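You operate a simulated robot arm through the tools that you are given. There is no shell and no other tool. Be economical: measure what you need, move in short steps, check, and stop when the job is done.

The job below is to be done with a simulated two-armed robot. You get a single attempt, and the scene is never put back.

Task
Take the purple cup and put it on the top of the red-marked table. Put the brown block mould on the bare side of the yellow-marked table away on the upper shelf of the middle rack. Take the straight mould on the bare side of the yellow-marked table and put it away on the left end of the loading bench. Take the steel mould from the right half of the grey work bench and leave it on the bare side of the blue-marked table. Put the small beaker that says "40 ml" from the right half of the grey work bench on the grey cover plate and the small beaker that says "30 ml" on the mould row on the press bench. Put the yellow pad on the right half of the grey work bench away on the holder end of the wash bench. Take the plain cup and leave it on the white notepad. Open the middle desk drawer, fetch the black pad and set it in the inside of the middle desk drawer and shut the drawer again. Put the small yellow pad on the grey sheet on the left half of the grey work bench. Any order will do. Set down upright: purple cup, small beaker, plain cup.

Only the result counts: the job must be done as asked and must still hold three seconds after the hand-in. Knocking over, shifting, dropping, spilling or breaking anything else fails it. A push-on lid holds only when it is set on centred and level and pressed home; a screw cap is set on level and turned clockwise until tight. Flat cloth is picked up by pressing the open fingertips on it (5 to 10 N) and closing them slowly along it; thin cloth reads only 2 to 8 mm in the jaws.

Robot
Two 7-joint arms with two-finger parallel grippers on one trunk, on a base that drives. Base frame: it is fixed to the floor where the robot stands at the start and does not move with it; the origin is under the middle of the robot, x ahead of it, y to its left, z up; the surface under the hand at the start is at about z = 765. Lengths are in mm, angles in degrees, forces in N, time in s.
The left shoulder is at the start at [70, 130, 1047], the right one opposite. With the tool pointing down near the work surface each hand reaches from about 220 to 520 mm from the robot's upright axis, wherever it stands, measured 20 degrees to its own side. Places, roughly: bare side of the blue-marked table [1700, -4100, 800]; black pad (7x10x4 cm) [-5700, -12000, 900]; brown block mould [1750, -2000, 750]; grey cover plate (19x19x2 cm) [2100, -6300, 900]; grey sheet (15x21x1 cm) [1500, -6200, 900]; holder end of the wash bench [3500, 2700, 800]; inside of the middle desk drawer [-4500, -9100, 600]; left end of the loading bench [1700, -16500, 800]; middle desk drawer [-4500, -9100, 600]; mould row on the press bench [600, -9200, 800]; plain cup (8x8x11 cm) [-5900, -13400, 800]; purple cup [500, 0, 750]; small beaker [2500, -6250, 1000]; small yellow pad (5x8x4 cm) [1600, -6400, 900]; steel mould [2250, -6250, 750]; straight mould [1750, -2250, 750]; top of the red-marked table [1100, 1500, 800]; upper shelf of the middle rack [1600, 4300, 1100]; white notepad (8x13x2 cm) [-4700, -8700, 800]; yellow pad (7x10x4 cm) [1900, -6200, 900]. Payload 1.57 kg a hand.
Tool frame (each hand has its own): the origin (TCP) lies between the finger pads and is the grasp point; the fingertips stand 30 mm ahead of it; z points along the fingers, y is the line along which they close. The gripper opens to 80 mm. The fingers are 17 mm wide and 12 mm thick; the gripper's body (40 by 82 mm) begins 80 mm behind the TCP.
Orientation is that of the tool frame in the base frame, as a unit quaternion [x, y, z, w]. With the fingers straight down and closing along the base's y, the tool's x points along the base's -x, its y along +y and its z along -z.

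Tools
- The arms move only by the tool play_rows. It takes "left_rows", "right_rows" or both (then of equal length, played together; a hand with none holds still); each is one flat list of numbers, 6 for each row, row after row: the shift along the base's x, y, z in mm, then the turn, a rotation vector about the base's x, y, z in degrees. In form: [x, y, z, ax, ay, az, x, y, z, ax, ay, az, ...]. A call has 1 to 12 rows; each row shifts and turns the commanded pose from where the row before left it. "left_grip" and "right_grip" are, for a hand that has rows, the gripper command, from -1 (shut) to 1 (fully open), values between in proportion, set as the call begins (left out, the last holds). Rows are played at 5 a second. More than 50 mm and 8.6 degrees between two rows, or a gripper value outside its range, and nothing of the call is played. A pose out of reach is approached as far as the arm can. The call stops where the force on the tool passes 40 N (or 10 N more than at its start, if that is more) or the arm is blocked; 0.2 s more then pass. The fingers move at their own pace (about 108 mm/s each) and stop on an object; they squeeze with about 25 N. The grip force told is the motor's: it shows also when the fingers shut on nothing. Time passes only in rows, and 0.2 s behind the last, so rows that do not move let the fingers close. It gives the time, the measured TCP pose, the force on the tool (base axes), the opening and the grip force at its end, in the units of the frame above (readings bear some noise), with the torque about the TCP (base axes, N m) and any sound that the robot's microphone picked up, and new pictures: "pictures" is both (left out), scene, wrist or none (wrist: the cameras of the hands that moved).
- Cameras (640 x 400 px; columns grow to the right, rows downward): "scene" is now at [133.8, -1.6, 1270.9]; the picture's right is [-0.02, -1.00, 0.00], its down [-0.63, 0.01, -0.77] and it looks along [0.77, -0.01, -0.63] (base axes); focal length 281 px, centre (320, 200). "left" rides on the left gripper at [72, 7, -122] in its tool frame; the picture's right is [-0.09, 1.00, 0.00], its down [-0.84, -0.08, -0.54] and it looks along [-0.54, -0.05, 0.84] (tool axes); focal length 238 px, centre (320, 200). "right" rides on the right gripper at [72, -7, -122] in its tool frame; the picture's right is [0.09, 1.00, 0.00], its down [-0.84, 0.08, -0.54] and it looks along [-0.54, 0.05, 0.84] (tool axes); focal length 238 px, centre (320, 200). There is no depth. A picture from a camera that has moved, and an enlarged one, comes with that camera's place and axes in the base frame and with its lens.
- lift_body(by): slides the trunk up (or, below 0, down) by that many mm; the arms and the scene camera ride with it, the base frame stays. It gives what a move gives, with no picture.
- drive_base(legs): drives the robot by 1 to 6 legs, each [ahead, left, turn to the left] in mm, mm and degrees, along the robot's own axes; the way and the turn of a leg run together, so that a leg with both is an arc; at most 1500 mm and 180 degrees a leg. The arms and the cameras ride along, it lands a little off, and it stops where it bumps. It gives what a move gives, and a new picture of the scene camera.
- aim_head(pan, tilt): turns the head with the scene camera to pan (to the left, within 86 degrees either way) and tilt (down, from -29 to 69), counted from straight ahead of the robot. It gives what a move gives, and a new picture of the scene camera.
- zoom(camera, box): a new picture of the part [left, top, right, bottom] of that camera's present view, enlarged. The clock stands still meanwhile.
- sign_off(): hands the job in; it is judged then, once.

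Go step by step. Nothing tells you exact positions but the pictures and the camera data: compare them with the known pose of the tool, close in by small moves and look again before you grip or let go. The budget is 546 turns and 360 pictures, counting those below and the enlarged ones. Unless the task says otherwise, let go and move clear before handing in, and close with one line.

The tools are called after ">>>" as a command line: name --argument value ..., lists and objects as JSON in quotes. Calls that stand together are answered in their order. play_rows: Moves the arms, as the interface text tells. Its arguments: {"type":"object","properties":{"left_rows":{"type":"array","items":{"type":"number"}},"left_grip":{"type":"number"},"right_rows":{"type":"array","items":{"type":"number"}},"right_grip":{"type":"number"},"pictures":{"type":"string","enum":["both","scene","wrist","none"]}},"required":[]} The other tools are called the same way: lift_body (by) slides the trunk up or down; drive_base (legs) drives the base; aim_head (pan, tilt) turns the head that bears the scene camera; zoom (camera, box) takes an enlarged picture of a part of a camera's view; sign_off () hands the job in.

At the start:

```text
clock: 0.0
left_tool_pos: [411.4, 194.3, 1074.9]
left_tcp_rot: [-0.001, 1.0, -0.001, 0.0]
left_force: [0.6, -0.3, 0.9]
left_torque: [0.02, -0.04, -0.02]
left_opening: 79.8
left_grasp_force: 0.1
right_tool_pos: [300.9, -131.2, 1009.0]
right_tcp_rot: [0.0, 1.0, 0.0, 0.0]
right_force: [0.0, 0.0, 0.0]
right_torque: [-0.02, 0.02, 0.02]
right_opening: 80.0
right_grasp_force: 0.1
trunk travel left (down, up): [-685.0, 255.0]
robot x, y, heading: [-0.6, -2.0, 0.3]
head pan, tilt: [-1.0, 39.3]
```

scene: 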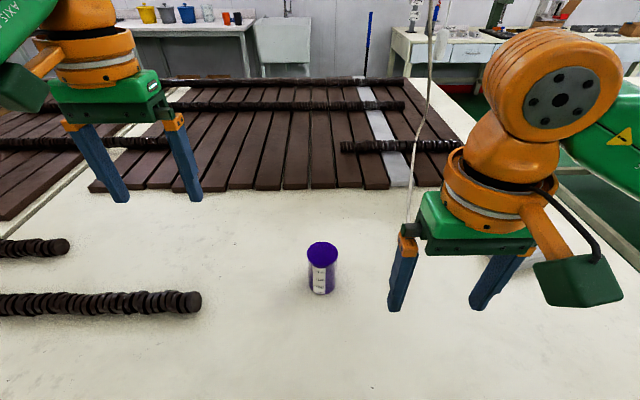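
right: 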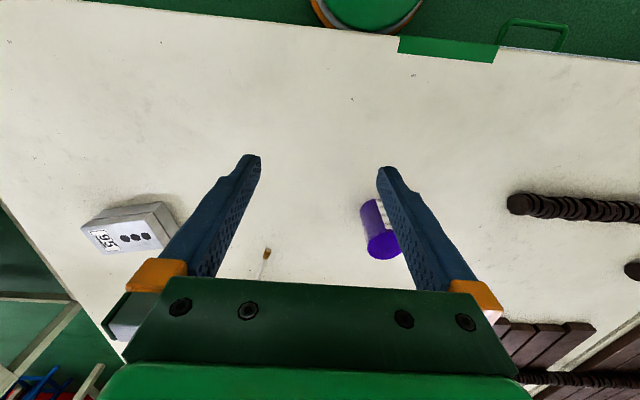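
left: 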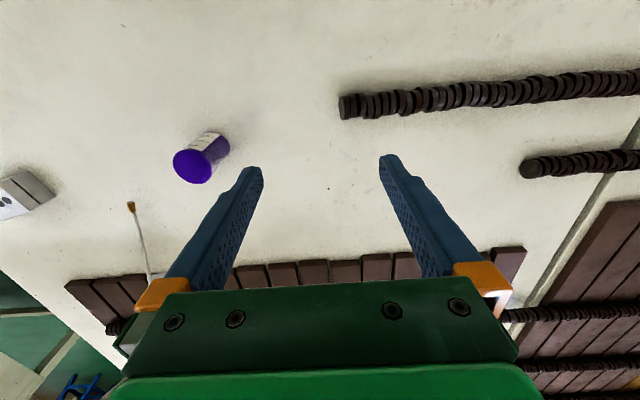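

The purple cup stands at about [485, -8], around 85 mm tall. I'll bring the right hand above it and look.

>>> play_rows --right_rows '[37, 24.6, -10, 0, 0, 0, 37, 24.6, -10, 0, 0, 0, 37, 24.6, -10, 0, 0, 0, 37, 24.6, -10, 0, 0, 0, 36, 24.6, -10, 0, 0, 0, 0, 0, 0, 0, 0, 0]' --right_grip 1

```text
clock: 1.4
left_tool_pos: [410.9, 192.1, 1075.3]
left_tcp_rot: [0.001, 1.0, 0.0, 0.0]
left_force: [0.6, 0.6, -0.1]
left_torque: [0.04, 0.02, 0.0]
left_opening: 79.9
left_grasp_force: 0.1
right_tool_pos: [445.0, -33.6, 963.0]
right_tcp_rot: [0.0, 1.0, 0.0, -0.001]
right_force: [-0.5, 0.3, 0.1]
right_torque: [-0.02, -0.01, -0.01]
right_opening: 79.9
right_grasp_force: 0.1
right hand out of reach, approached as far as the arm can: row 4, 5
trunk travel left (down, up): [-685.0, 255.0]
robot x, y, heading: [1.4, -3.1, -0.1]
head pan, tilt: [-1.0, 39.3]
camera scene: at [133.9, -2.0, 1270.9], right [-0.02, -1.0, 0.0], down [-0.63, 0.01, -0.77], along [0.77, -0.01, -0.63], focal length 281 px, centre (320, 200)
camera right: at [373.1, -40.7, 1085.1], right [-0.09, 1.0, 0.0], down [0.84, 0.08, 0.54], along [0.54, 0.05, -0.84], focal length 238 px, centre (320, 200)
```

scene: 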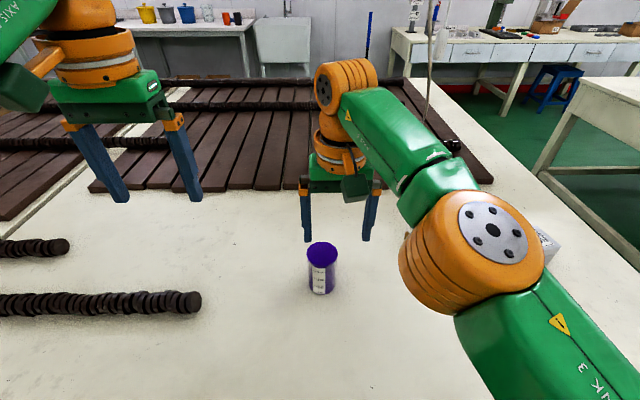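
right: 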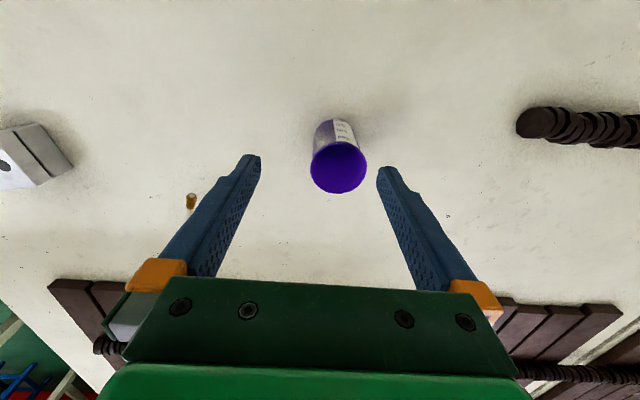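

The right hand fell short of the cup at this height; the cup's centre is at about [484, -10]. I'll back off, line up in y, go down behind the cup and then slide forward around it.

>>> play_rows --right_rows '[-25, 12, 0, 0, 0, 0, 0, 12, 0, 0, 0, 0, 0, 0, 0, 0, 0, 0]' --pictures "none"

```text
clock: 2.2
left_tool_pos: [411.8, 193.2, 1074.6]
left_tcp_rot: [-0.001, 1.0, 0.0, 0.0]
left_force: [0.7, -0.9, -0.7]
left_torque: [-0.01, -0.03, 0.01]
left_opening: 80.1
left_grasp_force: 0.1
right_tool_pos: [422.5, -10.6, 962.8]
right_tcp_rot: [0.001, 1.0, 0.0, 0.0]
right_force: [-0.1, -1.2, 0.0]
right_torque: [0.03, 0.0, -0.01]
right_opening: 80.1
right_grasp_force: 0.1
trunk travel left (down, up): [-685.0, 255.0]
robot x, y, heading: [1.0, 1.4, -0.1]
head pan, tilt: [-1.0, 39.3]
```

The hand is behind the cup and lined up. Going down to grip height, still behind it.

>>> play_rows --right_rows '[0, 0, -48, 0, 0, 0, 0, 0, -48, 0, 0, 0, 0, 0, -46, 0, 0, 0, 0, 0, 0, 0, 0, 0]'

```text
clock: 3.2
left_tool_pos: [411.5, 192.7, 1076.5]
left_tcp_rot: [0.0, 1.0, 0.0, -0.001]
left_force: [0.3, 0.6, 0.4]
left_torque: [0.01, 0.01, 0.0]
left_opening: 80.3
left_grasp_force: 0.1
right_tool_pos: [423.4, -10.6, 818.5]
right_tcp_rot: [0.0, 1.0, 0.0, 0.0]
right_force: [0.1, -0.4, -0.1]
right_torque: [-0.01, 0.03, 0.0]
right_opening: 80.0
right_grasp_force: 0.2
trunk travel left (down, up): [-685.0, 255.0]
robot x, y, heading: [-2.0, 3.7, 0.0]
head pan, tilt: [-1.0, 39.3]
camera scene: at [133.7, -1.5, 1270.9], right [-0.02, -1.0, 0.0], down [-0.63, 0.01, -0.77], along [0.77, -0.01, -0.63], focal length 281 px, centre (320, 200)
camera right: at [350.7, -16.6, 940.5], right [-0.09, 1.0, 0.0], down [0.84, 0.08, 0.54], along [0.54, 0.05, -0.84], focal length 238 px, centre (320, 200)
```

scene: 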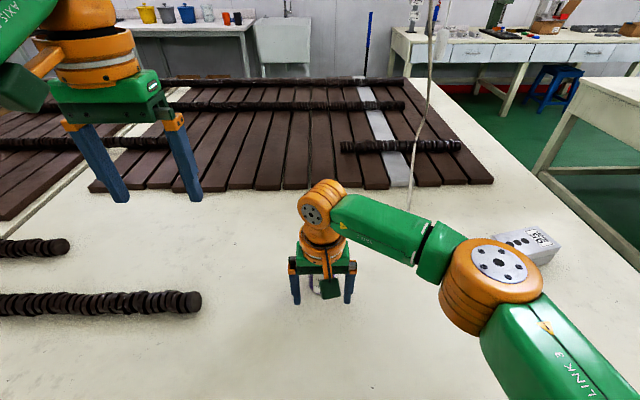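
right: 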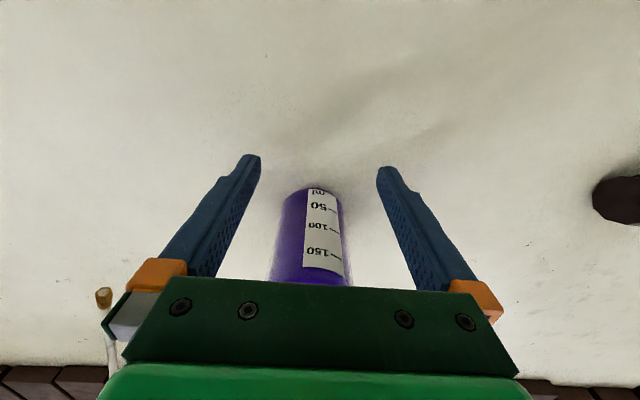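

The cup is centred between the fingers, its front edge at about x = 452. Sliding forward 58 mm and closing.

>>> play_rows --right_rows '[30, 0, 0, 0, 0, 0, 28, 0, 0, 0, 0, 0, 0, 0, 0, 0, 0, 0]' --pictures "wrist"

>>> play_rows --right_rows '[0, 0, 0, 0, 0, 0, 0, 0, 0, 0, 0, 0, 0, 0, 0, 0, 0, 0]' --right_grip -1 --pictures "none"

```text
clock: 4.0
left_tool_pos: [411.3, 192.6, 1074.9]
left_tcp_rot: [-0.001, 1.0, -0.001, 0.0]
left_force: [-0.4, -0.2, -0.2]
left_torque: [0.0, 0.03, -0.01]
left_opening: 80.0
left_grasp_force: 0.1
right_tool_pos: [458.0, -15.7, 823.0]
right_tcp_rot: [-0.001, 1.0, 0.0, 0.0]
right_force: [-0.6, -0.6, 0.3]
right_torque: [0.03, 0.0, 0.01]
right_opening: 79.8
right_grasp_force: 0.1
right hand out of reach, approached as far as the arm can: row 2
trunk travel left (down, up): [-685.0, 255.0]
robot x, y, heading: [1.7, -1.5, 0.0]
head pan, tilt: [-1.0, 39.3]
camera right: at [386.1, -23.3, 943.8], right [-0.09, 1.0, 0.0], down [0.84, 0.08, 0.54], along [0.54, 0.05, -0.84], focal length 238 px, centre (320, 200)
```

right: 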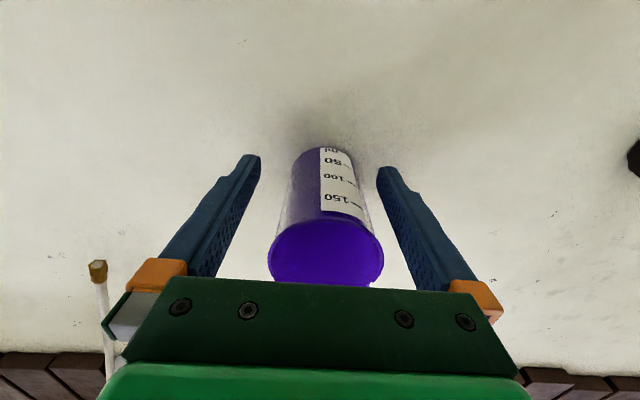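

```text
clock: 4.8
left_tool_pos: [411.7, 192.4, 1075.1]
left_tcp_rot: [-0.001, 1.0, 0.0, 0.0]
left_force: [0.0, 0.2, 0.0]
left_torque: [-0.02, 0.03, 0.0]
left_opening: 80.0
left_grasp_force: 0.0
right_tool_pos: [459.6, -15.7, 821.3]
right_tcp_rot: [0.0, 1.0, 0.0, 0.0]
right_force: [0.0, -0.3, 0.4]
right_torque: [0.01, 0.03, 0.0]
right_opening: 0.0
right_grasp_force: 21.8
trunk travel left (down, up): [-685.0, 255.0]
robot x, y, heading: [0.4, -0.3, -0.2]
head pan, tilt: [-1.0, 39.3]
```

The fingers shut on nothing, since the reach limit held the hand back. I'll look at where the cup is now.

>>> zoom --camera "right" --box '[0, 0, 640, 400]'

>>> zoom --camera "scene" --box '[200, 150, 440, 300]'

```text
1.00 times, centred on (320, 200) of right (not enlarged: the box is as wide or as high as the picture)
camera zoom: at [386.2, -23.2, 943.8], right [-0.09, 1.0, 0.0], down [0.84, 0.08, 0.54], along [0.54, 0.05, -0.84], focal length 238 px, centre (320, 200)
```

zoom: 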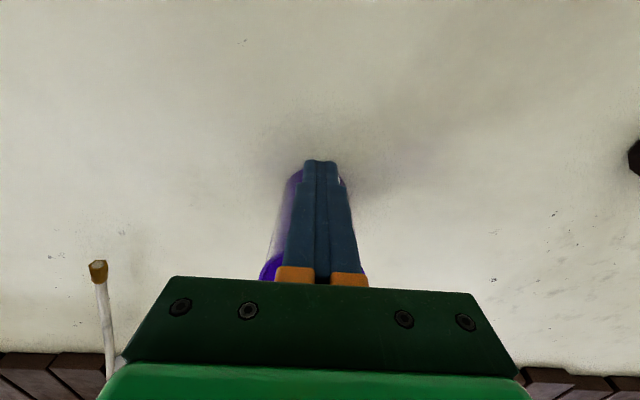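

```text
2.67 times, centred on (320, 225) of scene
camera zoom: at [133.8, -1.5, 1270.9], right [-0.02, -1.0, 0.0], down [-0.63, 0.01, -0.77], along [0.77, -0.01, -0.63], focal length 749 px, centre (320, 133)
```

zoom: 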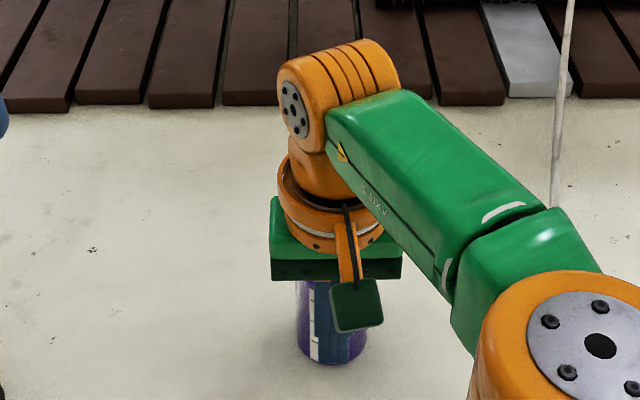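

The cup is still upright, nudged forward a little. I'll open, back away and up, then shift the base.

>>> play_rows --right_rows '[-30, 0, 0, 0, 0, 0, -30, 0, 0, 0, 0, 0, 0, 0, 48, 0, 0, 0, 0, 0, 48, 0, 0, 0, 0, 0, 46, 0, 0, 0]' --pictures "none"

>>> play_rows --right_rows '[0, -40, 0, 0, 0, 0, 0, -40, 0, 0, 0, 0, -30, -40, 0, 0, 0, 0, -30, -30, 0, 0, 0, 0]' --pictures "none" --right_grip 1

>>> aim_head --pan 0 --tilt 69

```text
clock: 6.0
left_tool_pos: [410.9, 193.7, 1075.4]
left_tcp_rot: [-0.001, 1.0, -0.001, 0.001]
left_force: [0.4, 1.4, 0.1]
left_torque: [-0.02, 0.01, 0.02]
left_opening: 79.8
left_grasp_force: 0.1
right_tool_pos: [396.6, -14.5, 963.7]
right_tcp_rot: [0.0, 1.0, -0.001, 0.0]
right_force: [0.2, 0.7, -0.2]
right_torque: [-0.03, -0.04, -0.03]
right_opening: 0.0
right_grasp_force: 21.5
right hand out of reach, approached as far as the arm can: row 1
trunk travel left (down, up): [-685.0, 255.0]
robot x, y, heading: [2.7, -2.7, 0.2]
head pan, tilt: [-1.0, 39.3]
```

```text
clock: 7.0
left_tool_pos: [409.8, 191.2, 1077.8]
left_tcp_rot: [-0.001, 1.0, 0.002, 0.001]
left_force: [-0.9, -1.0, -0.2]
left_torque: [0.0, -0.05, -0.03]
left_opening: 80.1
left_grasp_force: 0.1
right_tool_pos: [337.7, -166.2, 964.2]
right_tcp_rot: [0.0, 1.0, 0.001, 0.001]
right_force: [-0.3, 0.3, 0.5]
right_torque: [0.0, -0.05, 0.05]
right_opening: 80.3
right_grasp_force: 0.1
trunk travel left (down, up): [-685.0, 255.0]
robot x, y, heading: [-0.2, 1.4, -0.0]
head pan, tilt: [-1.0, 39.3]
```

```text
clock: 7.9
left_tool_pos: [412.0, 193.4, 1076.3]
left_tcp_rot: [-0.001, 1.0, 0.0, -0.001]
left_force: [0.2, 0.0, 0.6]
left_torque: [0.01, -0.02, -0.01]
left_opening: 80.3
left_grasp_force: 0.1
right_tool_pos: [338.2, -164.3, 964.0]
right_tcp_rot: [-0.001, 1.0, 0.0, 0.0]
right_force: [-0.3, -0.2, 0.3]
right_torque: [-0.02, 0.02, -0.01]
right_opening: 80.1
right_grasp_force: 0.1
trunk travel left (down, up): [-685.0, 255.0]
robot x, y, heading: [-1.3, 5.6, 0.2]
head pan, tilt: [0.0, 68.8]
camera scene: at [104.4, -0.1, 1233.7], right [0.0, -1.0, 0.0], down [-0.93, 0.0, -0.36], along [0.36, 0.0, -0.93], focal length 281 px, centre (320, 200)
```

scene: 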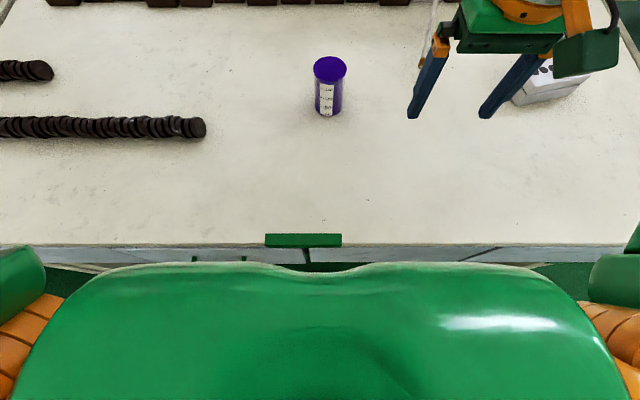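

The cup is at about [493, -16] and the table edge is at x≈204. I'll tilt the fingers forward about 32° to gain reach, staying short of the cup.

>>> play_rows --right_rows '[20, 37, 0, 0, -8, 0, 20, 37, 0, 0, -8, 0, 20, 37, 0, 0, -8, 0, 0, 37, 0, 0, -8, 0, 0, 0, -48, 0, 0, 0, 0, 0, -48, 0, 0, 0, 0, 0, -48, 0, 0, 0, 0, 0, 0, 0, 0, 0]' --pictures "both"

```text
clock: 9.7
left_tool_pos: [411.7, 191.7, 1075.7]
left_tcp_rot: [-0.001, 1.0, 0.0, 0.0]
left_force: [0.6, 0.6, 0.8]
left_torque: [-0.03, -0.01, -0.02]
left_opening: 80.1
left_grasp_force: 0.0
right_tool_pos: [396.8, -17.8, 822.1]
right_tcp_rot: [0.0, 0.961, 0.0, 0.275]
right_force: [-0.4, 0.9, 0.1]
right_torque: [-0.02, -0.03, 0.04]
right_opening: 79.9
right_grasp_force: 0.0
trunk travel left (down, up): [-685.0, 255.0]
robot x, y, heading: [2.4, 1.2, 0.2]
head pan, tilt: [0.0, 68.8]
camera scene: at [104.1, -0.2, 1233.7], right [0.0, -1.0, 0.0], down [-0.93, 0.0, -0.36], along [0.36, 0.0, -0.93], focal length 281 px, centre (320, 200)
camera right: at [270.8, -23.5, 887.2], right [-0.08, 1.0, -0.05], down [0.42, 0.08, 0.9], along [0.9, 0.05, -0.43], focal length 238 px, centre (320, 200)
```

scene: 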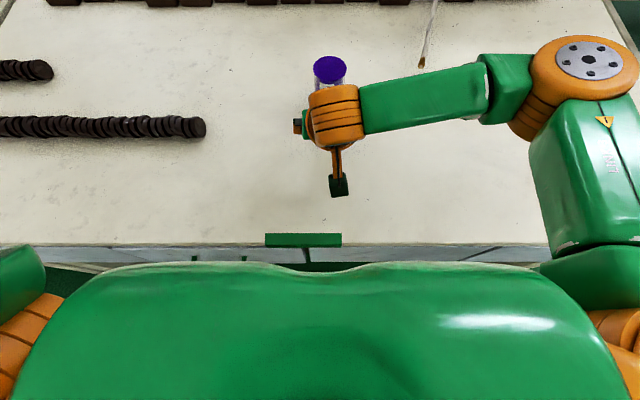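
right: 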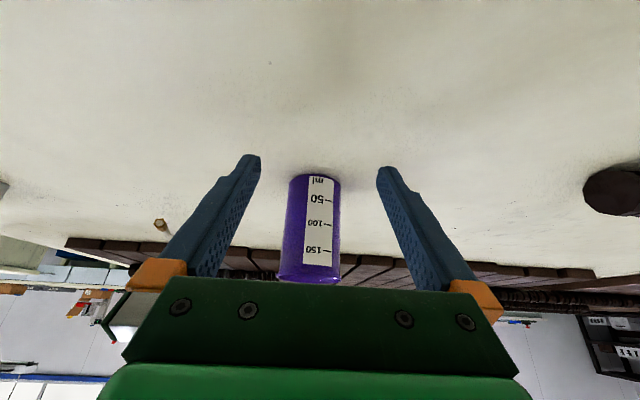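

The cup is centred between the tilted fingers. Sliding forward 96 mm and checking the pose before closing.

>>> play_rows --right_rows '[32, 0, 0, 0, 0, 0, 32, 0, 0, 0, 0, 0, 32, 0, 0, 0, 0, 0, 0, 0, 0, 0, 0, 0]' --pictures "wrist"

```text
clock: 10.7
left_tool_pos: [411.6, 193.2, 1076.0]
left_tcp_rot: [-0.001, 1.0, 0.0, 0.001]
left_force: [-0.5, -0.7, 1.0]
left_torque: [0.0, -0.01, 0.0]
left_opening: 80.1
left_grasp_force: 0.0
right_tool_pos: [493.4, -16.3, 821.7]
right_tcp_rot: [0.0, 0.961, 0.001, 0.276]
right_force: [0.0, 0.3, -0.6]
right_torque: [-0.01, 0.0, 0.01]
right_opening: 79.9
right_grasp_force: 0.0
trunk travel left (down, up): [-685.0, 255.0]
robot x, y, heading: [-1.1, -0.1, 0.1]
head pan, tilt: [0.0, 68.8]
camera right: at [368.2, -23.1, 886.6], right [-0.08, 1.0, -0.05], down [0.42, 0.08, 0.9], along [0.9, 0.05, -0.43], focal length 238 px, centre (320, 200)
```

right: 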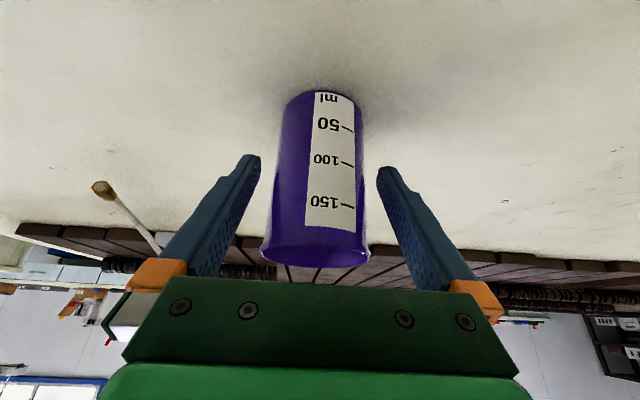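

The cup centre is at about x = 497 and well between the pads. Nudging 4 mm and closing.

>>> play_rows --right_rows '[4, 0, 0, 0, 0, 0, 0, 0, 0, 0, 0, 0, 0, 0, 0, 0, 0, 0, 0, 0, 0, 0, 0, 0]' --right_grip -1 --pictures "none"

```text
clock: 11.7
left_tool_pos: [411.4, 193.3, 1075.9]
left_tcp_rot: [-0.001, 1.0, 0.0, -0.001]
left_force: [-0.9, 0.5, 0.0]
left_torque: [0.01, 0.01, 0.0]
left_opening: 80.0
left_grasp_force: 0.1
right_tool_pos: [497.7, -16.5, 821.3]
right_tcp_rot: [0.0, 0.961, 0.0, 0.276]
right_force: [-0.2, -0.1, 1.9]
right_torque: [0.01, 0.0, 0.03]
right_opening: 55.6
right_grasp_force: 25.0
trunk travel left (down, up): [-685.0, 255.0]
robot x, y, heading: [1.4, 1.7, 0.1]
head pan, tilt: [0.0, 68.8]
```

Cup gripped at 55.6 mm. Lifting and drawing it back.

>>> play_rows --right_rows '[0, 0, 30, 0, 0, 0, 0, 0, 40, 0, 0, 0, -30, -20, 40, 0, 0, 0, -40, -25, 20, 0, 0, 0, -40, -25, 0, 0, 0, 0, -20, -30, 0, 0, 0, 0]' --pictures "none"

>>> aim_head --pan 70 --tilt 25

>>> aim_head --pan 0 --tilt 10

>>> aim_head --pan -70 --tilt 25

```text
refused: row 3 steps farther than a row can; nothing moved
```

```text
clock: 13.2
left_tool_pos: [411.0, 193.1, 1077.2]
left_tcp_rot: [-0.001, 1.0, 0.0, 0.0]
left_force: [-0.1, -0.4, 0.0]
left_torque: [0.01, -0.04, 0.0]
left_opening: 80.3
left_grasp_force: 0.0
right_tool_pos: [497.1, -15.9, 821.6]
right_tcp_rot: [0.0, 0.961, 0.0, 0.276]
right_force: [0.9, 1.4, 1.4]
right_torque: [0.04, -0.01, -0.01]
right_opening: 55.7
right_grasp_force: 25.2
trunk travel left (down, up): [-685.0, 255.0]
robot x, y, heading: [1.2, 1.2, 0.0]
head pan, tilt: [70.0, 25.0]
camera scene: at [79.5, 86.7, 1293.1], right [0.94, -0.34, 0.0], down [-0.14, -0.4, -0.91], along [0.31, 0.85, -0.42], focal length 281 px, centre (320, 200)
```

scene: 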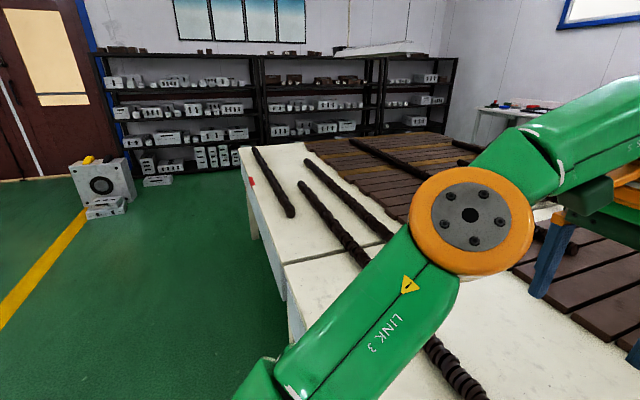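

```text
clock: 14.6
left_tool_pos: [411.5, 193.5, 1075.9]
left_tcp_rot: [-0.001, 1.0, 0.0, -0.001]
left_force: [-0.7, -0.2, -0.1]
left_torque: [0.02, -0.01, 0.01]
left_opening: 79.9
left_grasp_force: 0.1
right_tool_pos: [497.8, -17.1, 821.5]
right_tcp_rot: [0.0, 0.961, 0.0, 0.276]
right_force: [1.0, 0.0, 0.8]
right_torque: [0.09, 0.01, 0.01]
right_opening: 55.6
right_grasp_force: 25.2
trunk travel left (down, up): [-685.0, 255.0]
robot x, y, heading: [-1.4, 1.2, 0.1]
head pan, tilt: [0.0, 10.0]
camera scene: at [140.9, 0.2, 1317.5], right [0.0, -1.0, 0.0], down [-0.17, 0.0, -0.98], along [0.98, 0.0, -0.17], focal length 281 px, centre (320, 200)
```

scene: 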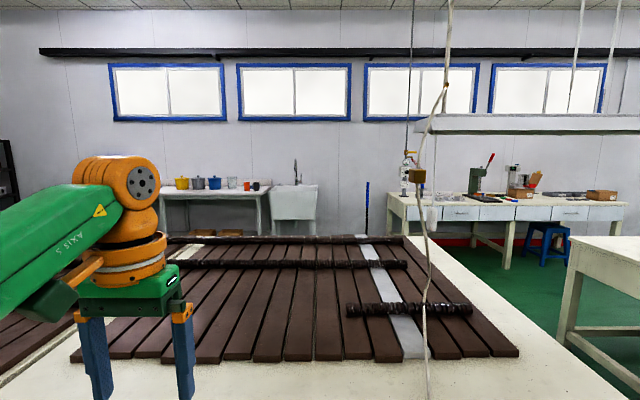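

```text
clock: 16.0
left_tool_pos: [411.5, 193.4, 1077.0]
left_tcp_rot: [-0.001, 1.0, 0.0, 0.0]
left_force: [0.5, -0.2, 0.0]
left_torque: [-0.01, 0.01, 0.01]
left_opening: 80.0
left_grasp_force: 0.0
right_tool_pos: [497.0, -17.7, 820.6]
right_tcp_rot: [-0.001, 0.961, 0.0, 0.276]
right_force: [0.0, 0.4, 1.0]
right_torque: [0.04, 0.02, -0.01]
right_opening: 55.4
right_grasp_force: 25.3
trunk travel left (down, up): [-685.0, 255.0]
robot x, y, heading: [0.8, -3.9, -0.0]
head pan, tilt: [-70.0, 25.0]
camera scene: at [79.5, -86.5, 1293.2], right [-0.94, -0.34, 0.0], down [-0.14, 0.4, -0.91], along [0.31, -0.85, -0.42], focal length 281 px, centre (320, 200)
```

scene: 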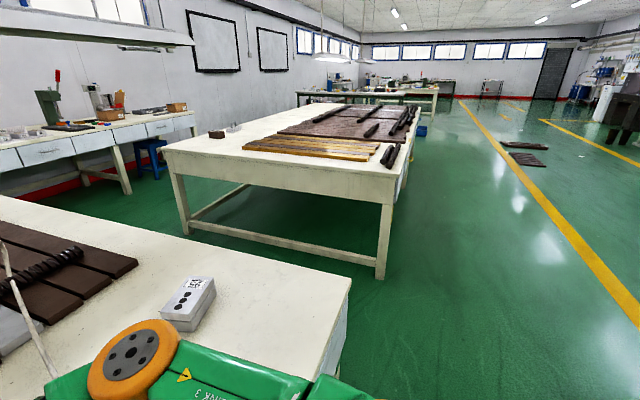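

The cup is gripped. Looking round, the red-marked table adjoins this one to the left, with bare space near [460, 1600], and a cable hangs near [640, -230]. I'll lift the cup and draw it back now.

>>> play_rows --right_rows '[0, 0, 30, 0, 0, 0, 0, 0, 40, 0, 0, 0, -30, -10, 35, 0, 0, 0, -40, -15, 20, 0, 0, 0, -40, -20, 0, 0, 0, 0, -30, -30, 0, 0, 0, 0]' --pictures "wrist"

```text
clock: 17.4
left_tool_pos: [411.2, 190.7, 1076.4]
left_tcp_rot: [-0.001, 1.0, 0.001, 0.0]
left_force: [0.8, -0.1, -0.6]
left_torque: [0.04, -0.02, -0.01]
left_opening: 80.3
left_grasp_force: 0.1
right_tool_pos: [355.6, -96.6, 946.9]
right_tcp_rot: [-0.001, 0.961, 0.001, 0.276]
right_force: [-0.7, 0.0, 0.7]
right_torque: [0.01, -0.01, 0.01]
right_opening: 0.0
right_grasp_force: 21.4
trunk travel left (down, up): [-685.0, 255.0]
robot x, y, heading: [0.4, 1.4, -0.1]
head pan, tilt: [-70.0, 25.0]
camera right: at [230.4, -103.3, 1012.0], right [-0.08, 1.0, -0.05], down [0.42, 0.08, 0.9], along [0.9, 0.05, -0.43], focal length 238 px, centre (320, 200)
```

right: 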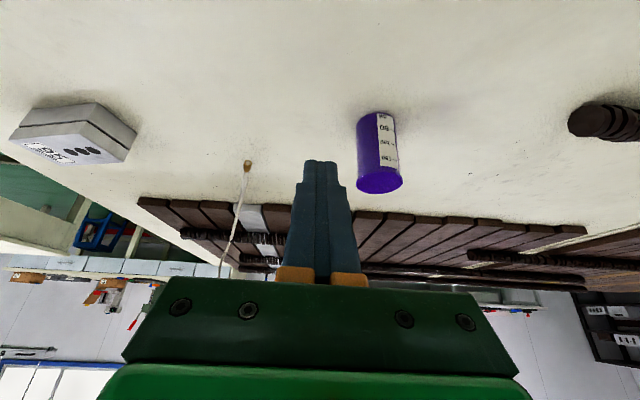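

The cup slipped out on lifting: it widens toward the rim, so the tilted fingers only caught the rim off-centre. It still stands near [490, -17], so I'll regrip with the pads centred at rim height.

>>> play_rows --right_rows '[15, 26, -35, 0, 0, 0, 15, 26, -36, 0, 0, 0, 15, 27, -36, 0, 0, 0, 0, 0, 0, 0, 0, 0]' --right_grip 1 --pictures "both"

>>> aim_head --pan 0 --tilt 55

```text
clock: 18.4
left_tool_pos: [411.1, 191.5, 1075.7]
left_tcp_rot: [-0.001, 1.0, 0.0, 0.0]
left_force: [0.9, -0.4, -0.2]
left_torque: [0.02, -0.01, -0.02]
left_opening: 80.0
left_grasp_force: 0.0
right_tool_pos: [404.2, -13.7, 837.0]
right_tcp_rot: [0.0, 0.961, -0.001, 0.276]
right_force: [-0.3, -0.3, 0.3]
right_torque: [-0.01, -0.03, -0.03]
right_opening: 79.9
right_grasp_force: 0.0
trunk travel left (down, up): [-685.0, 255.0]
robot x, y, heading: [0.6, -1.9, 0.1]
head pan, tilt: [-70.0, 25.0]
camera scene: at [79.6, -87.1, 1293.1], right [-0.94, -0.34, 0.0], down [-0.14, 0.4, -0.91], along [0.31, -0.85, -0.42], focal length 281 px, centre (320, 200)
camera right: at [278.7, -20.6, 902.4], right [-0.08, 1.0, -0.05], down [0.42, 0.08, 0.9], along [0.9, 0.05, -0.43], focal length 238 px, centre (320, 200)
```

scene: 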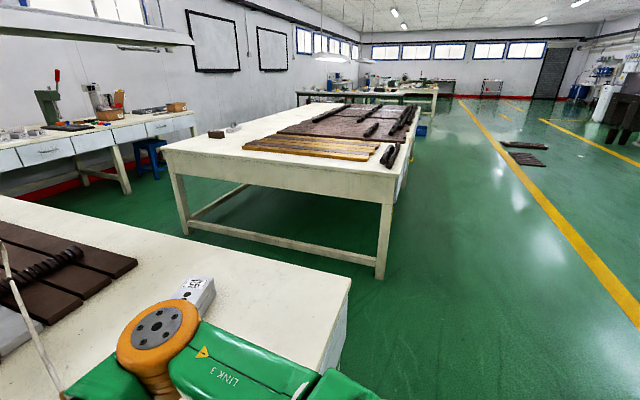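
right: 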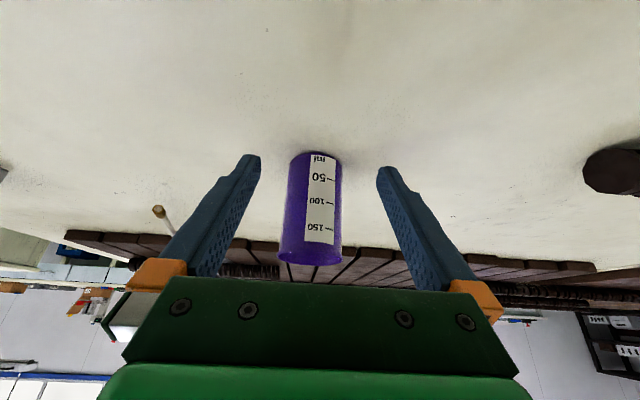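

```text
clock: 19.8
left_tool_pos: [411.7, 192.3, 1075.5]
left_tcp_rot: [-0.001, 1.0, 0.0, 0.001]
left_force: [0.5, 0.3, 0.4]
left_torque: [-0.01, 0.03, 0.0]
left_opening: 79.8
left_grasp_force: 0.0
right_tool_pos: [404.0, -12.9, 836.9]
right_tcp_rot: [0.001, 0.961, -0.001, 0.276]
right_force: [-0.5, 0.0, -0.2]
right_torque: [0.02, 0.01, -0.01]
right_opening: 79.6
right_grasp_force: 0.1
trunk travel left (down, up): [-685.0, 255.0]
robot x, y, heading: [-0.2, -1.6, -0.1]
head pan, tilt: [0.0, 55.0]
camera scene: at [120.5, -0.1, 1249.2], right [0.0, -1.0, 0.0], down [-0.82, 0.0, -0.57], along [0.57, 0.0, -0.82], focal length 281 px, centre (320, 200)
```

scene: 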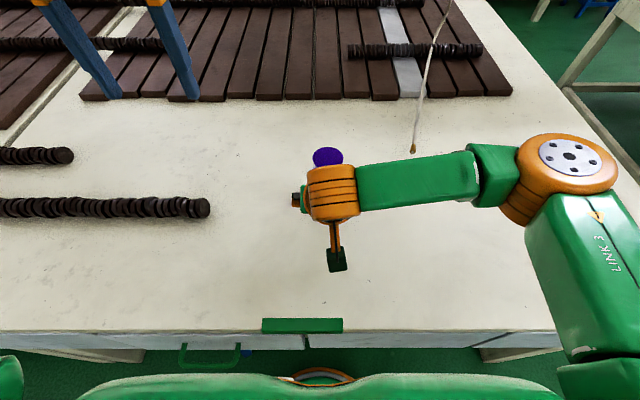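

The rim centre is at about [497, -15, 850]. Sliding forward with TCP at z = 837 so the pads meet the rim centrally.

>>> play_rows --right_rows '[33, 0, 0, 0, 0, 0, 33, 0, 0, 0, 0, 0, 32, 0, 0, 0, 0, 0, 0, 0, 0, 0, 0, 0]' --pictures "wrist"

```text
clock: 20.8
left_tool_pos: [411.2, 193.3, 1076.3]
left_tcp_rot: [-0.002, 1.0, 0.001, 0.0]
left_force: [-0.2, -0.1, -0.1]
left_torque: [0.0, 0.01, 0.01]
left_opening: 79.8
left_grasp_force: 0.1
right_tool_pos: [500.8, -13.8, 837.7]
right_tcp_rot: [0.0, 0.961, 0.001, 0.275]
right_force: [0.3, -0.3, 0.8]
right_torque: [0.04, 0.03, 0.02]
right_opening: 79.7
right_grasp_force: 0.0
trunk travel left (down, up): [-685.0, 255.0]
robot x, y, heading: [-1.3, 1.5, -0.0]
head pan, tilt: [0.0, 55.0]
camera right: at [374.5, -20.5, 902.6], right [-0.08, 1.0, -0.05], down [0.42, 0.08, 0.9], along [0.9, 0.05, -0.43], focal length 238 px, centre (320, 200)
```

right: 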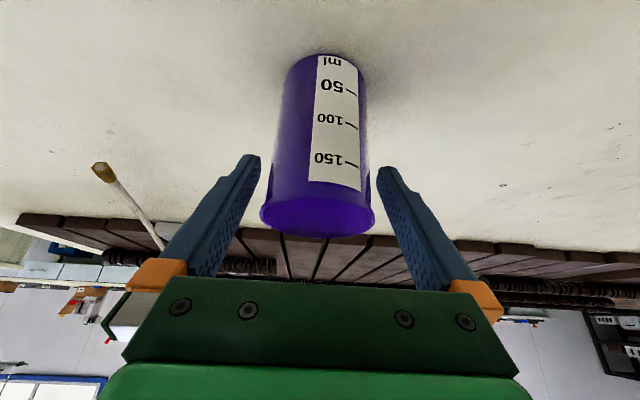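

The rim lies right between the pads. Closing, then a slow 40 mm lift.

>>> play_rows --right_rows '[0, 0, 0, 0, 0, 0, 0, 0, 0, 0, 0, 0, 0, 0, 0, 0, 0, 0, 0, 0, 0, 0, 0, 0]' --right_grip -1 --pictures "none"

>>> play_rows --right_rows '[0, 0, 3, 0, 0, 0, 0, 0, 6, 0, 0, 0, 0, 0, 8, 0, 0, 0, 0, 0, 8, 0, 0, 0, 0, 0, 8, 0, 0, 0, 0, 0, 8, 0, 0, 0]' --pictures "wrist"

```text
clock: 21.8
left_tool_pos: [411.2, 193.4, 1076.3]
left_tcp_rot: [-0.001, 1.0, 0.0, 0.0]
left_force: [-0.2, -0.3, -0.7]
left_torque: [-0.02, 0.02, 0.0]
left_opening: 80.1
left_grasp_force: 0.0
right_tool_pos: [499.2, -14.1, 837.0]
right_tcp_rot: [-0.001, 0.961, 0.0, 0.276]
right_force: [-0.1, 0.0, 0.6]
right_torque: [0.03, -0.04, -0.03]
right_opening: 56.2
right_grasp_force: 25.1
trunk travel left (down, up): [-685.0, 255.0]
robot x, y, heading: [-2.5, 0.6, 0.2]
head pan, tilt: [0.0, 55.0]
```

```text
clock: 23.2
left_tool_pos: [411.5, 194.1, 1076.1]
left_tcp_rot: [0.0, 1.0, 0.0, 0.0]
left_force: [0.3, -0.8, 0.5]
left_torque: [0.02, 0.0, -0.02]
left_opening: 80.0
left_grasp_force: 0.1
right_tool_pos: [502.2, -13.2, 878.4]
right_tcp_rot: [0.0, 0.961, 0.0, 0.276]
right_force: [0.6, 0.9, 0.1]
right_torque: [0.01, 0.01, -0.03]
right_opening: 56.1
right_grasp_force: 24.9
trunk travel left (down, up): [-685.0, 255.0]
robot x, y, heading: [2.9, -2.1, -0.0]
head pan, tilt: [0.0, 55.0]
camera right: at [375.3, -20.0, 944.2], right [-0.08, 1.0, -0.05], down [0.42, 0.08, 0.9], along [0.9, 0.05, -0.43], focal length 238 px, centre (320, 200)
```

right: 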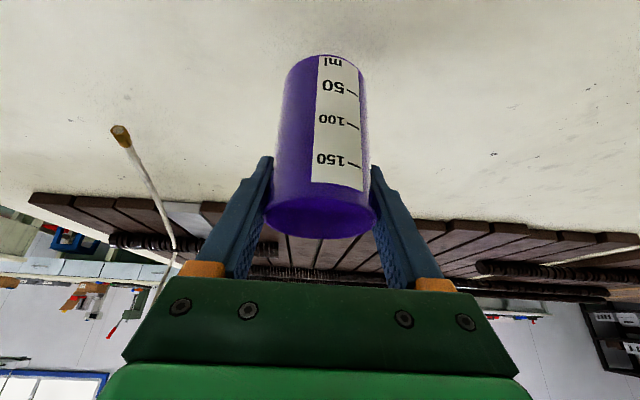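

The cup is lifted and held. Raising and drawing it back gently.

>>> play_rows --right_rows '[0, 0, 15, 0, 0, 0, 0, 0, 20, 0, 0, 0, -10, -5, 20, 0, 0, 0, -18, -9, 15, 0, 0, 0, -20, -10, 5, 0, 0, 0, -20, -10, 0, 0, 0, 0, -20, -10, 0, 0, 0, 0, -20, -12, 0, 0, 0, 0, -15, -15, 0, 0, 0, 0, -10, -15, 0, 0, 0, 0, -5, -10, 0, 0, 0, 0]' --pictures "wrist"

```text
clock: 25.6
left_tool_pos: [411.2, 191.8, 1076.8]
left_tcp_rot: [0.0, 1.0, 0.001, -0.001]
left_force: [0.6, -0.4, 0.5]
left_torque: [-0.02, 0.0, 0.01]
left_opening: 79.7
left_grasp_force: 0.1
right_tool_pos: [364.0, -110.1, 954.0]
right_tcp_rot: [0.001, 0.961, 0.0, 0.276]
right_force: [0.2, -0.6, -0.6]
right_torque: [-0.02, -0.02, 0.04]
right_opening: 56.0
right_grasp_force: 24.8
trunk travel left (down, up): [-685.0, 255.0]
robot x, y, heading: [-1.0, -1.8, -0.2]
head pan, tilt: [0.0, 55.0]
camera right: at [237.5, -116.5, 1019.5], right [-0.08, 1.0, -0.05], down [0.42, 0.08, 0.9], along [0.9, 0.05, -0.43], focal length 238 px, centre (320, 200)
```

right: 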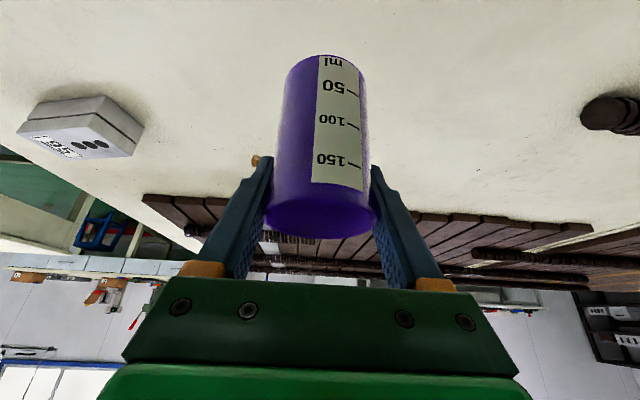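

Cup secure. Backing 100 mm and driving left about 1700 mm alongside the tables.

>>> drive_base --legs '[[-100, 0, 0], [0, 850, 0], [0, 850, 0]]'

```text
clock: 34.9
left_tool_pos: [306.8, 1879.1, 1076.1]
left_tcp_rot: [-0.003, 1.0, 0.001, 0.0]
left_force: [-0.3, 0.0, 0.4]
left_torque: [0.04, 0.01, 0.04]
left_opening: 80.1
left_grasp_force: 0.1
right_tool_pos: [261.0, 1577.0, 953.2]
right_tcp_rot: [-0.002, 0.961, 0.0, 0.276]
right_force: [-0.2, 0.3, 0.4]
right_torque: [0.0, 0.02, -0.02]
right_opening: 55.9
right_grasp_force: 24.7
trunk travel left (down, up): [-685.0, 255.0]
robot x, y, heading: [-103.3, 1682.8, 0.2]
head pan, tilt: [0.0, 55.0]
camera scene: at [16.3, 1684.2, 1249.1], right [0.01, -1.0, 0.0], down [-0.82, 0.0, -0.57], along [0.57, 0.0, -0.82], focal length 281 px, centre (320, 200)
```

scene: 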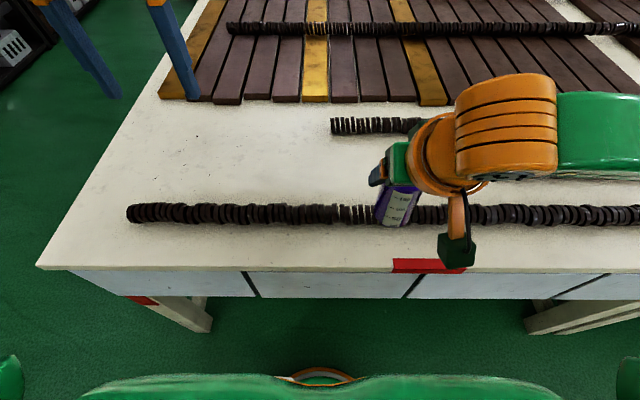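

I see the red mark, and the bare stretch between the rolls at about x 350–560. I'll drive ahead 100 mm and set the cup at about [450, 1620].

>>> drive_base --legs '[[100, 0, 0]]'

>>> play_rows --right_rows '[15, 8, 0, 0, 0, 0, 20, 10, 0, 0, 0, 0, 20, 10, 0, 0, 0, 0, 20, 10, -5, 0, 0, 0, 14, 5, -15, 0, 0, 0, 0, 0, -20, 0, 0, 0, 0, 0, -20, 0, 0, 0, 0, 0, -20, 0, 0, 0, 0, 0, -15, 0, 0, 0, 0, 0, 0, 0, 0, 0]'

```text
clock: 36.0
left_tool_pos: [405.1, 1879.5, 1076.5]
left_tcp_rot: [-0.004, 1.0, 0.0, 0.0]
left_force: [0.5, 0.0, -0.4]
left_torque: [0.01, 0.01, -0.02]
left_opening: 80.3
left_grasp_force: 0.1
right_tool_pos: [358.0, 1576.5, 954.7]
right_tcp_rot: [-0.002, 0.961, 0.0, 0.277]
right_force: [0.4, -0.5, -0.5]
right_torque: [0.01, -0.02, 0.01]
right_opening: 56.0
right_grasp_force: 25.1
trunk travel left (down, up): [-685.0, 255.0]
robot x, y, heading: [-5.5, 1682.0, 0.4]
head pan, tilt: [0.0, 55.0]
camera scene: at [114.1, 1685.0, 1249.3], right [0.01, -1.0, 0.0], down [-0.82, 0.0, -0.57], along [0.57, 0.0, -0.82], focal length 281 px, centre (320, 200)
```

scene: 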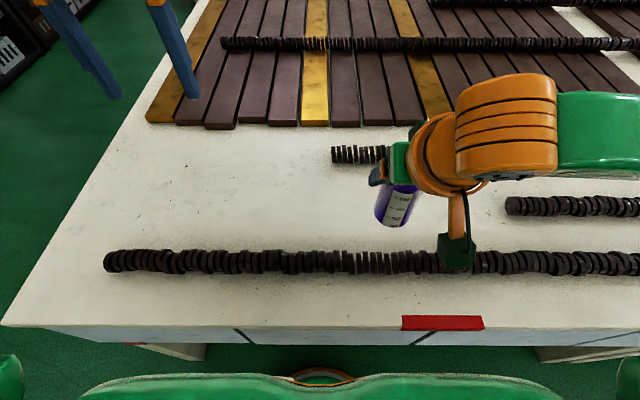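

```text
clock: 38.2
left_tool_pos: [406.3, 1881.2, 1075.8]
left_tcp_rot: [-0.004, 1.0, 0.0, 0.0]
left_force: [0.1, -0.2, -0.1]
left_torque: [-0.01, 0.0, 0.02]
left_opening: 80.0
left_grasp_force: 0.0
right_tool_pos: [447.5, 1617.9, 857.9]
right_tcp_rot: [-0.003, 0.961, 0.001, 0.276]
right_force: [0.1, -1.1, 0.7]
right_torque: [-0.01, 0.0, -0.01]
right_opening: 56.1
right_grasp_force: 25.7
trunk travel left (down, up): [-685.0, 255.0]
robot x, y, heading: [-4.9, 1686.1, 0.2]
head pan, tilt: [0.0, 55.0]
camera scene: at [115.9, 1685.2, 1249.1], right [0.01, -1.0, 0.0], down [-0.82, 0.0, -0.57], along [0.57, 0.0, -0.82], focal length 281 px, centre (320, 200)
camera right: at [322.1, 1611.8, 923.2], right [-0.08, 1.0, -0.05], down [0.42, 0.08, 0.9], along [0.9, 0.05, -0.43], focal length 238 px, centre (320, 200)
```

scene: 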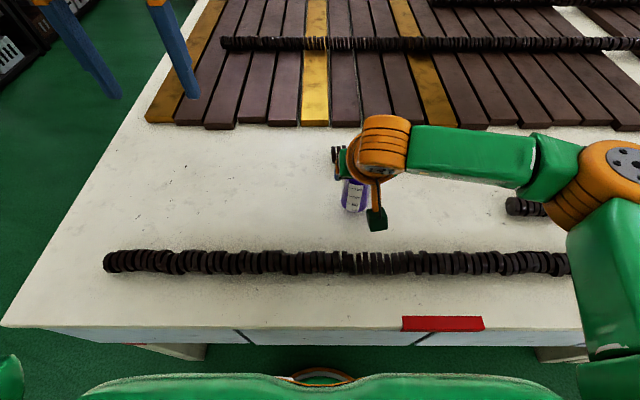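
right: 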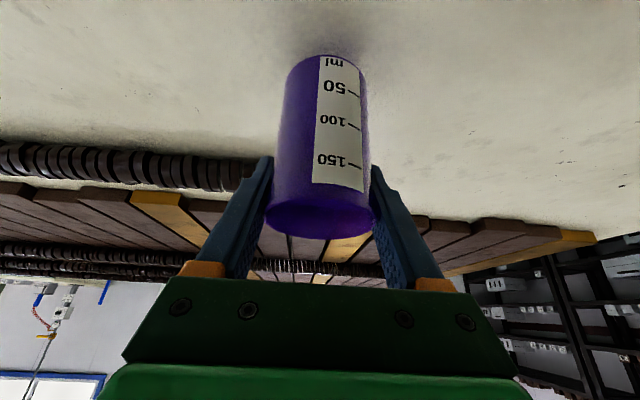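

The cup hovers about 20 mm above bare table. Lowering in small steps until contact.

>>> play_rows --right_rows '[0, 0, -8, 0, 0, 0, 0, 0, -6, 0, 0, 0, 0, 0, -3, 0, 0, 0, 0, 0, -2, 0, 0, 0, 0, 0, 0, 0, 0, 0]' --pictures "none"

```text
clock: 39.4
left_tool_pos: [406.8, 1879.4, 1075.5]
left_tcp_rot: [-0.003, 1.0, 0.0, 0.0]
left_force: [-0.1, -0.9, 0.1]
left_torque: [-0.04, 0.03, -0.02]
left_opening: 80.0
left_grasp_force: 0.1
right_tool_pos: [448.2, 1619.6, 840.1]
right_tcp_rot: [-0.002, 0.961, 0.0, 0.276]
right_force: [0.4, -0.1, -0.5]
right_torque: [0.03, -0.01, 0.02]
right_opening: 56.0
right_grasp_force: 25.3
trunk travel left (down, up): [-685.0, 255.0]
robot x, y, heading: [-4.3, 1682.8, 0.3]
head pan, tilt: [0.0, 55.0]
```

>>> play_rows --right_rows '[0, 0, -1.5, 0, 0, 0, 0, 0, -1, 0, 0, 0, 0, 0, -1, 0, 0, 0, 0, 0, 0, 0, 0, 0]' --pictures "none"

```text
clock: 40.4
left_tool_pos: [406.2, 1879.6, 1076.2]
left_tcp_rot: [-0.003, 1.0, 0.0, 0.0]
left_force: [-0.2, -0.3, 0.0]
left_torque: [0.0, -0.02, 0.01]
left_opening: 80.1
left_grasp_force: 0.1
right_tool_pos: [447.2, 1618.7, 837.0]
right_tcp_rot: [-0.002, 0.961, 0.001, 0.276]
right_force: [0.5, 0.8, 1.2]
right_torque: [0.05, -0.01, 0.04]
right_opening: 56.0
right_grasp_force: 24.7
trunk travel left (down, up): [-685.0, 255.0]
robot x, y, heading: [-6.1, 1684.6, 0.7]
head pan, tilt: [0.0, 55.0]
```

Nearly at the table; I'll feel down another 2 mm.

>>> play_rows --right_rows '[0, 0, -1, 0, 0, 0, 0, 0, -1, 0, 0, 0, 0, 0, 0, 0, 0, 0]' --pictures "none"

```text
clock: 41.2
left_tool_pos: [402.7, 1877.8, 1077.0]
left_tcp_rot: [-0.002, 1.0, 0.0, 0.0]
left_force: [0.0, 0.2, 0.3]
left_torque: [0.0, 0.0, 0.02]
left_opening: 80.1
left_grasp_force: 0.1
right_tool_pos: [446.9, 1618.5, 836.1]
right_tcp_rot: [-0.002, 0.961, 0.0, 0.277]
right_force: [4.1, -2.4, 17.5]
right_torque: [-0.05, 0.1, 0.01]
right_opening: 55.7
right_grasp_force: 25.1
trunk travel left (down, up): [-685.0, 255.0]
robot x, y, heading: [-3.4, 1684.0, 0.5]
head pan, tilt: [0.0, 55.0]
```

Contact. Easing up 0.8 mm, opening, and backing off along -x.

>>> play_rows --right_rows '[0, 0, 0.8, 0, 0, 0]' --pictures "none"

>>> play_rows --right_rows '[0, 0, 0, 0, 0, 0, 0, 0, 0, 0, 0, 0, 0, 0, 0, 0, 0, 0, -15, 0, 0, 0, 0, 0, -30, 0, 0, 0, 0, 0, -30, 0, 0, 0, 0, 0, 0, 0, 40, 0, 0, 0, 0, 0, 40, 0, 0, 0, 0, 0, 40, 0, 0, 0, 0, -30, 0, 0, 0, 0]' --right_grip 1 --pictures "both"

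```text
clock: 41.6
left_tool_pos: [405.2, 1880.6, 1076.0]
left_tcp_rot: [-0.003, 1.0, 0.0, 0.0]
left_force: [0.2, -0.1, 0.7]
left_torque: [0.01, 0.01, -0.03]
left_opening: 80.1
left_grasp_force: 0.0
right_tool_pos: [447.1, 1619.5, 836.6]
right_tcp_rot: [-0.003, 0.961, 0.001, 0.277]
right_force: [2.9, -2.2, 13.0]
right_torque: [-0.07, 0.01, 0.0]
right_opening: 56.1
right_grasp_force: 25.0
trunk travel left (down, up): [-685.0, 255.0]
robot x, y, heading: [-8.0, 1685.5, 0.3]
head pan, tilt: [0.0, 55.0]
```

```text
clock: 43.8
left_tool_pos: [405.8, 1877.4, 1075.3]
left_tcp_rot: [-0.003, 1.0, 0.0, 0.0]
left_force: [-0.5, 0.1, -0.8]
left_torque: [-0.01, 0.02, -0.01]
left_opening: 80.0
left_grasp_force: 0.0
right_tool_pos: [371.7, 1588.4, 956.2]
right_tcp_rot: [-0.002, 0.961, 0.003, 0.275]
right_force: [-0.5, -0.8, 0.2]
right_torque: [0.02, 0.02, 0.04]
right_opening: 79.9
right_grasp_force: 0.0
trunk travel left (down, up): [-685.0, 255.0]
robot x, y, heading: [-4.4, 1679.9, 0.2]
head pan, tilt: [0.0, 55.0]
camera scene: at [115.8, 1682.9, 1249.2], right [0.01, -1.0, 0.0], down [-0.82, 0.0, -0.57], along [0.57, 0.0, -0.82], focal length 281 px, centre (320, 200)
camera right: at [245.9, 1580.2, 1021.8], right [-0.08, 1.0, -0.05], down [0.42, 0.08, 0.9], along [0.9, 0.06, -0.43], focal length 238 px, centre (320, 200)
```

scene: 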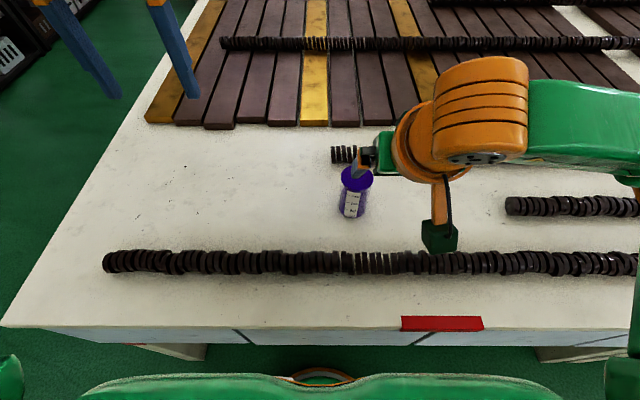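
right: 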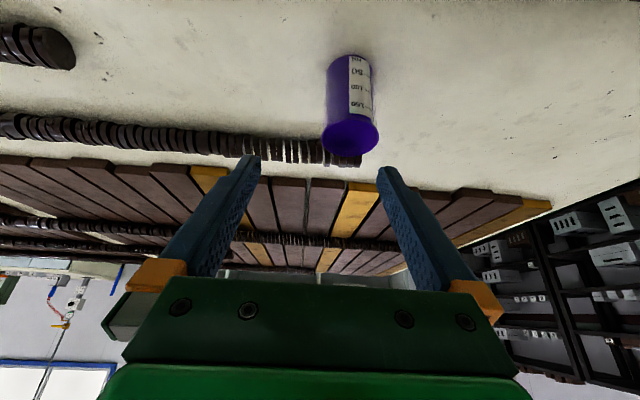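

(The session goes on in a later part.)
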